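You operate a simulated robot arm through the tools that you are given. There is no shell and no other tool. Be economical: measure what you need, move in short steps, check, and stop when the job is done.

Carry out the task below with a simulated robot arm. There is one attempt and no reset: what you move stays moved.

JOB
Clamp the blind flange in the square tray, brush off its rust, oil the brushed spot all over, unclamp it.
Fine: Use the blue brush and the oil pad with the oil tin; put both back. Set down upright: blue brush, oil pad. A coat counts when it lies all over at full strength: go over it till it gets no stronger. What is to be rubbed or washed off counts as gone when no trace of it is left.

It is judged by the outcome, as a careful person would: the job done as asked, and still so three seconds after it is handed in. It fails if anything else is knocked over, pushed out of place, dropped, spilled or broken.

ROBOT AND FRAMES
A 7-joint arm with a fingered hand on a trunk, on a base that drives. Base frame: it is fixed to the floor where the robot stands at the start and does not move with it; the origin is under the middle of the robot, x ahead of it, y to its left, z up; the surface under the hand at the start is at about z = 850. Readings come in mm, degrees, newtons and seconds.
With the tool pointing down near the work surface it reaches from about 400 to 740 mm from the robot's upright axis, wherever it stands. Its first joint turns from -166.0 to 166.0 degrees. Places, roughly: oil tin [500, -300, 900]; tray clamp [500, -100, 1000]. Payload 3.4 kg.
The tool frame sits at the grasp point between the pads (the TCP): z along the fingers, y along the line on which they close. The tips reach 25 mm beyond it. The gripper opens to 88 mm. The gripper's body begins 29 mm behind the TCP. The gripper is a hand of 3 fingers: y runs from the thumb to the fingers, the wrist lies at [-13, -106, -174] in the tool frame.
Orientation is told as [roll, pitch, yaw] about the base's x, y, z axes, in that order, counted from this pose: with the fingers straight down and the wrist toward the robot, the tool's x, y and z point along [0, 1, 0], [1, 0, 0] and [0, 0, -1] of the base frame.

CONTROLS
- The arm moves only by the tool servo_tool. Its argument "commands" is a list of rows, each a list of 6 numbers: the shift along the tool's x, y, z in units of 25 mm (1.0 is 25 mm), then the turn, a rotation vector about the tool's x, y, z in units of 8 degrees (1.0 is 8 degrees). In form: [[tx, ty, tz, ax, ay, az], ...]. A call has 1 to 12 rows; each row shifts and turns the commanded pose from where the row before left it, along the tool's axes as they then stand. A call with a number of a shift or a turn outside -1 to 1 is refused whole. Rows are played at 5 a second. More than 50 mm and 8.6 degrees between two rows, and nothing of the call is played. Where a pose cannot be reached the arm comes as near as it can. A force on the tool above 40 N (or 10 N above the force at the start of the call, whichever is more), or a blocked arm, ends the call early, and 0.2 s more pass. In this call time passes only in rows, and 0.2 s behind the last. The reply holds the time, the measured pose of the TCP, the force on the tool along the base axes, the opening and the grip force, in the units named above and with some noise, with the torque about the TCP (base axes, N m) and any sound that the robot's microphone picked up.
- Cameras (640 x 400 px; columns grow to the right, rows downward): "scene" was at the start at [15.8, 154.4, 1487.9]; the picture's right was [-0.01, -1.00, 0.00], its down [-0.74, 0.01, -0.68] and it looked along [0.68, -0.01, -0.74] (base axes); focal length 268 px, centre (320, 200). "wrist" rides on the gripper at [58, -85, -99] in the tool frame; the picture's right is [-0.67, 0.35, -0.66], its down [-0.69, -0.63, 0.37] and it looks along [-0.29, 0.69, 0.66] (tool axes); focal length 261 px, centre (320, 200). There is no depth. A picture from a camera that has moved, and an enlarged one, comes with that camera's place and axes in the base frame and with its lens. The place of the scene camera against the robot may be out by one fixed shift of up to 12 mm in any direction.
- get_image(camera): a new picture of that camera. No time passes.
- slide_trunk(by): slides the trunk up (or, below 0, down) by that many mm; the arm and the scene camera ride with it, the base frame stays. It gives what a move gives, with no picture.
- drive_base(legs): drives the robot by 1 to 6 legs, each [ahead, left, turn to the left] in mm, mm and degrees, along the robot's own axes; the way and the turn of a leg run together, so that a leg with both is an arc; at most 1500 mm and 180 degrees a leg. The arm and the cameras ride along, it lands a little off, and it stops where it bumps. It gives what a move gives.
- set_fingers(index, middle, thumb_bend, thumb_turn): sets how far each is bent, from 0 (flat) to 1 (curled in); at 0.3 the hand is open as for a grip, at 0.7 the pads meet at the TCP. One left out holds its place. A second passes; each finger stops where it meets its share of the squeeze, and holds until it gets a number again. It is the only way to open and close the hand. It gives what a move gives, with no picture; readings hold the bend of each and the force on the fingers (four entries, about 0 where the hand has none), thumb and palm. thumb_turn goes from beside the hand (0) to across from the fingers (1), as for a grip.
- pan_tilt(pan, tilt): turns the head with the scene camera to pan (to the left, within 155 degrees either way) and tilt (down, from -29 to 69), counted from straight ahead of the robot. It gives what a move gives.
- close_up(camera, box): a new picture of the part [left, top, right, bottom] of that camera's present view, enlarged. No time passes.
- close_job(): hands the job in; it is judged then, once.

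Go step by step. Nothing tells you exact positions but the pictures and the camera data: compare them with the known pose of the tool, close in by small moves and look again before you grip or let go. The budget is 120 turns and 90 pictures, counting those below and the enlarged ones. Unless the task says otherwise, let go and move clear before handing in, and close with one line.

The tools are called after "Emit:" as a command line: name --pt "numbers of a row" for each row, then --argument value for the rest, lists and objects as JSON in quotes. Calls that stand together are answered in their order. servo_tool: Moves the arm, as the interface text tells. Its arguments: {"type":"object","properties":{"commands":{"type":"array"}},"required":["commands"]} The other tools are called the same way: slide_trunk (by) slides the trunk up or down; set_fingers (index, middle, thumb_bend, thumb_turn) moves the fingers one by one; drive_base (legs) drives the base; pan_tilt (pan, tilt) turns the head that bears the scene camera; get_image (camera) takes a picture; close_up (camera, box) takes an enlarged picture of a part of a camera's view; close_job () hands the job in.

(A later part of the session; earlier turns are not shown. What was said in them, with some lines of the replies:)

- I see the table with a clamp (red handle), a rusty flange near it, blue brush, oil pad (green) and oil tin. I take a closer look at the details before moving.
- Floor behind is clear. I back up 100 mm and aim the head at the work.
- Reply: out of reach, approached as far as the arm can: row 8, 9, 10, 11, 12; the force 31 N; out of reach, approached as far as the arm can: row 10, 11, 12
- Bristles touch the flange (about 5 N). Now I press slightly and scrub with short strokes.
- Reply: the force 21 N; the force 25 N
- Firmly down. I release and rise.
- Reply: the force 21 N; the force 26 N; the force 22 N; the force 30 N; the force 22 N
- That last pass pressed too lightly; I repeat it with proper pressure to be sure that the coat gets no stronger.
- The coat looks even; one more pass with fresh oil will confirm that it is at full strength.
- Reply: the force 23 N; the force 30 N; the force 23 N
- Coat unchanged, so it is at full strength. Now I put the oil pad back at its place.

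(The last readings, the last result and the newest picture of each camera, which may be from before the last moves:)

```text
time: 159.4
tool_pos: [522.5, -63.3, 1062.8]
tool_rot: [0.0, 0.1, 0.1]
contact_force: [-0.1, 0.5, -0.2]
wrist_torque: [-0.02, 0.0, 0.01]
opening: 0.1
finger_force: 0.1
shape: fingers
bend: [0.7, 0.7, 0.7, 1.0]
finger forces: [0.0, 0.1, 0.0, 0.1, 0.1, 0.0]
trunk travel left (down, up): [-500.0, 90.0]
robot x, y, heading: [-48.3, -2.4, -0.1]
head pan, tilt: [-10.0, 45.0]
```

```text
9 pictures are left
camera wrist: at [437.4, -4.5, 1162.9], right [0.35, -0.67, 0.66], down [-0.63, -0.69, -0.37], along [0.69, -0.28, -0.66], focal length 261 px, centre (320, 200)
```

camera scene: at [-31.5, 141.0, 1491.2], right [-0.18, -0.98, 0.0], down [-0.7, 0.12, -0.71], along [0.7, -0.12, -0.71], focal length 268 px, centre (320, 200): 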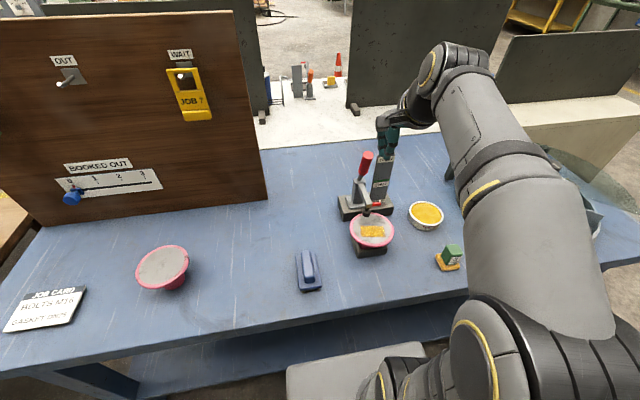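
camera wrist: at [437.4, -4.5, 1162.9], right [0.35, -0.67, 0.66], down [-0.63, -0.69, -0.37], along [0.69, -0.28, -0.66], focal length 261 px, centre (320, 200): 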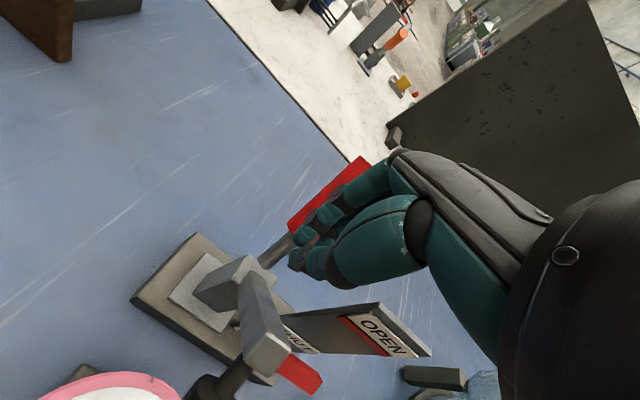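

Emit:
servo_tool --pt "0 0 -0.6 0 0 0" --pt "0 0 -1 0 0 0" --pt "0 0 -1 0 0 0" --pt "0 0 -1 0 0 0" --pt "0 0 -1 0 0 0" --pt "0 0 -1 0 0 0" --pt "0 -0.2 -0.8 0 0 0"

Emit:
drive_base --legs '[[-150, 0, 0]]'

Emit:
get_image --camera "wrist"

Emit:
get_image --camera "scene"

```text
time: 161.0
tool_pos: [517.7, -62.3, 1223.6]
tool_rot: [0.1, 0.1, -0.1]
contact_force: [-0.1, -0.1, -0.8]
wrist_torque: [-0.01, 0.01, 0.03]
opening: 0.0
finger_force: 0.0
shape: fingers
bend: [0.7, 0.7, 0.7, 1.0]
finger forces: [0.1, 0.1, 0.1, 0.0, 0.0, 0.0]
trunk travel left (down, up): [-500.0, 90.0]
robot x, y, heading: [-50.4, 0.6, -0.2]
head pan, tilt: [-10.0, 45.0]
```

```text
time: 162.4
tool_pos: [368.8, -63.7, 1224.7]
tool_rot: [-0.1, -0.1, -0.1]
contact_force: [-0.1, 0.2, 0.6]
wrist_torque: [0.03, -0.02, 0.0]
opening: 0.0
finger_force: 0.1
shape: fingers
bend: [0.7, 0.7, 0.7, 1.0]
finger forces: [0.0, 0.0, 0.1, 0.1, 0.1, 0.1]
trunk travel left (down, up): [-500.0, 90.0]
robot x, y, heading: [-193.8, -0.2, -0.3]
head pan, tilt: [-10.0, 45.0]
```

```text
8 pictures are left
camera wrist: at [283.1, -5.4, 1323.1], right [0.35, -0.67, 0.66], down [-0.63, -0.68, -0.37], along [0.69, -0.29, -0.66], focal length 261 px, centre (320, 200)
```

wrist: 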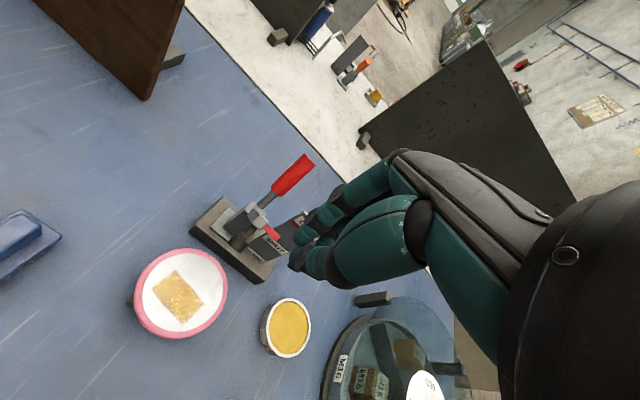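

```text
7 pictures are left
camera scene: at [-180.8, 141.5, 1491.2], right [-0.18, -0.98, 0.0], down [-0.7, 0.13, -0.71], along [0.7, -0.13, -0.71], focal length 268 px, centre (320, 200)
```

scene: 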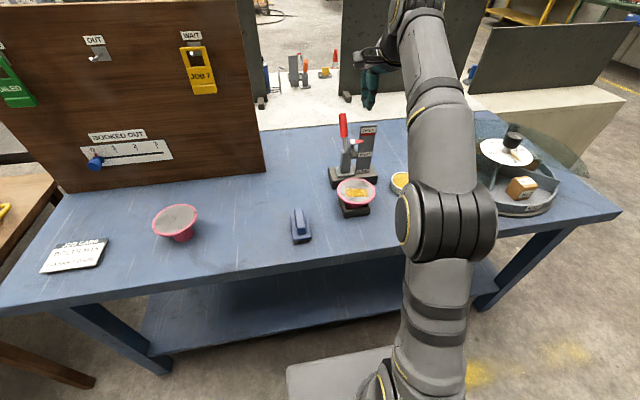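

Emit:
close_up --camera "scene" --box '[315, 100, 405, 220]'

```text
3.33 times, centred on (360, 160) of scene
camera zoom: at [-180.8, 141.5, 1491.2], right [-0.18, -0.98, 0.0], down [-0.7, 0.13, -0.71], along [0.7, -0.13, -0.71], focal length 894 px, centre (187, 333)
```

zoom: 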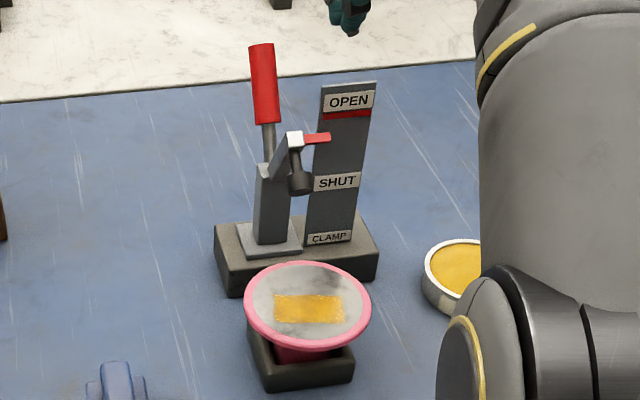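

The clamp shows OPEN, the flange is in its tray with its rust gone and the spot oiled, and the brush and pad are back in place.

Emit:
close_job

```text
The job is handed in.
```

The job is done and handed in. The flange was clamped, brushed until no rust showed, and oiled all over the brushed spot. A last pass with fresh oil made the coat no stronger. The clamp is open again, and the blue brush and oil pad are set down upright where they came from.
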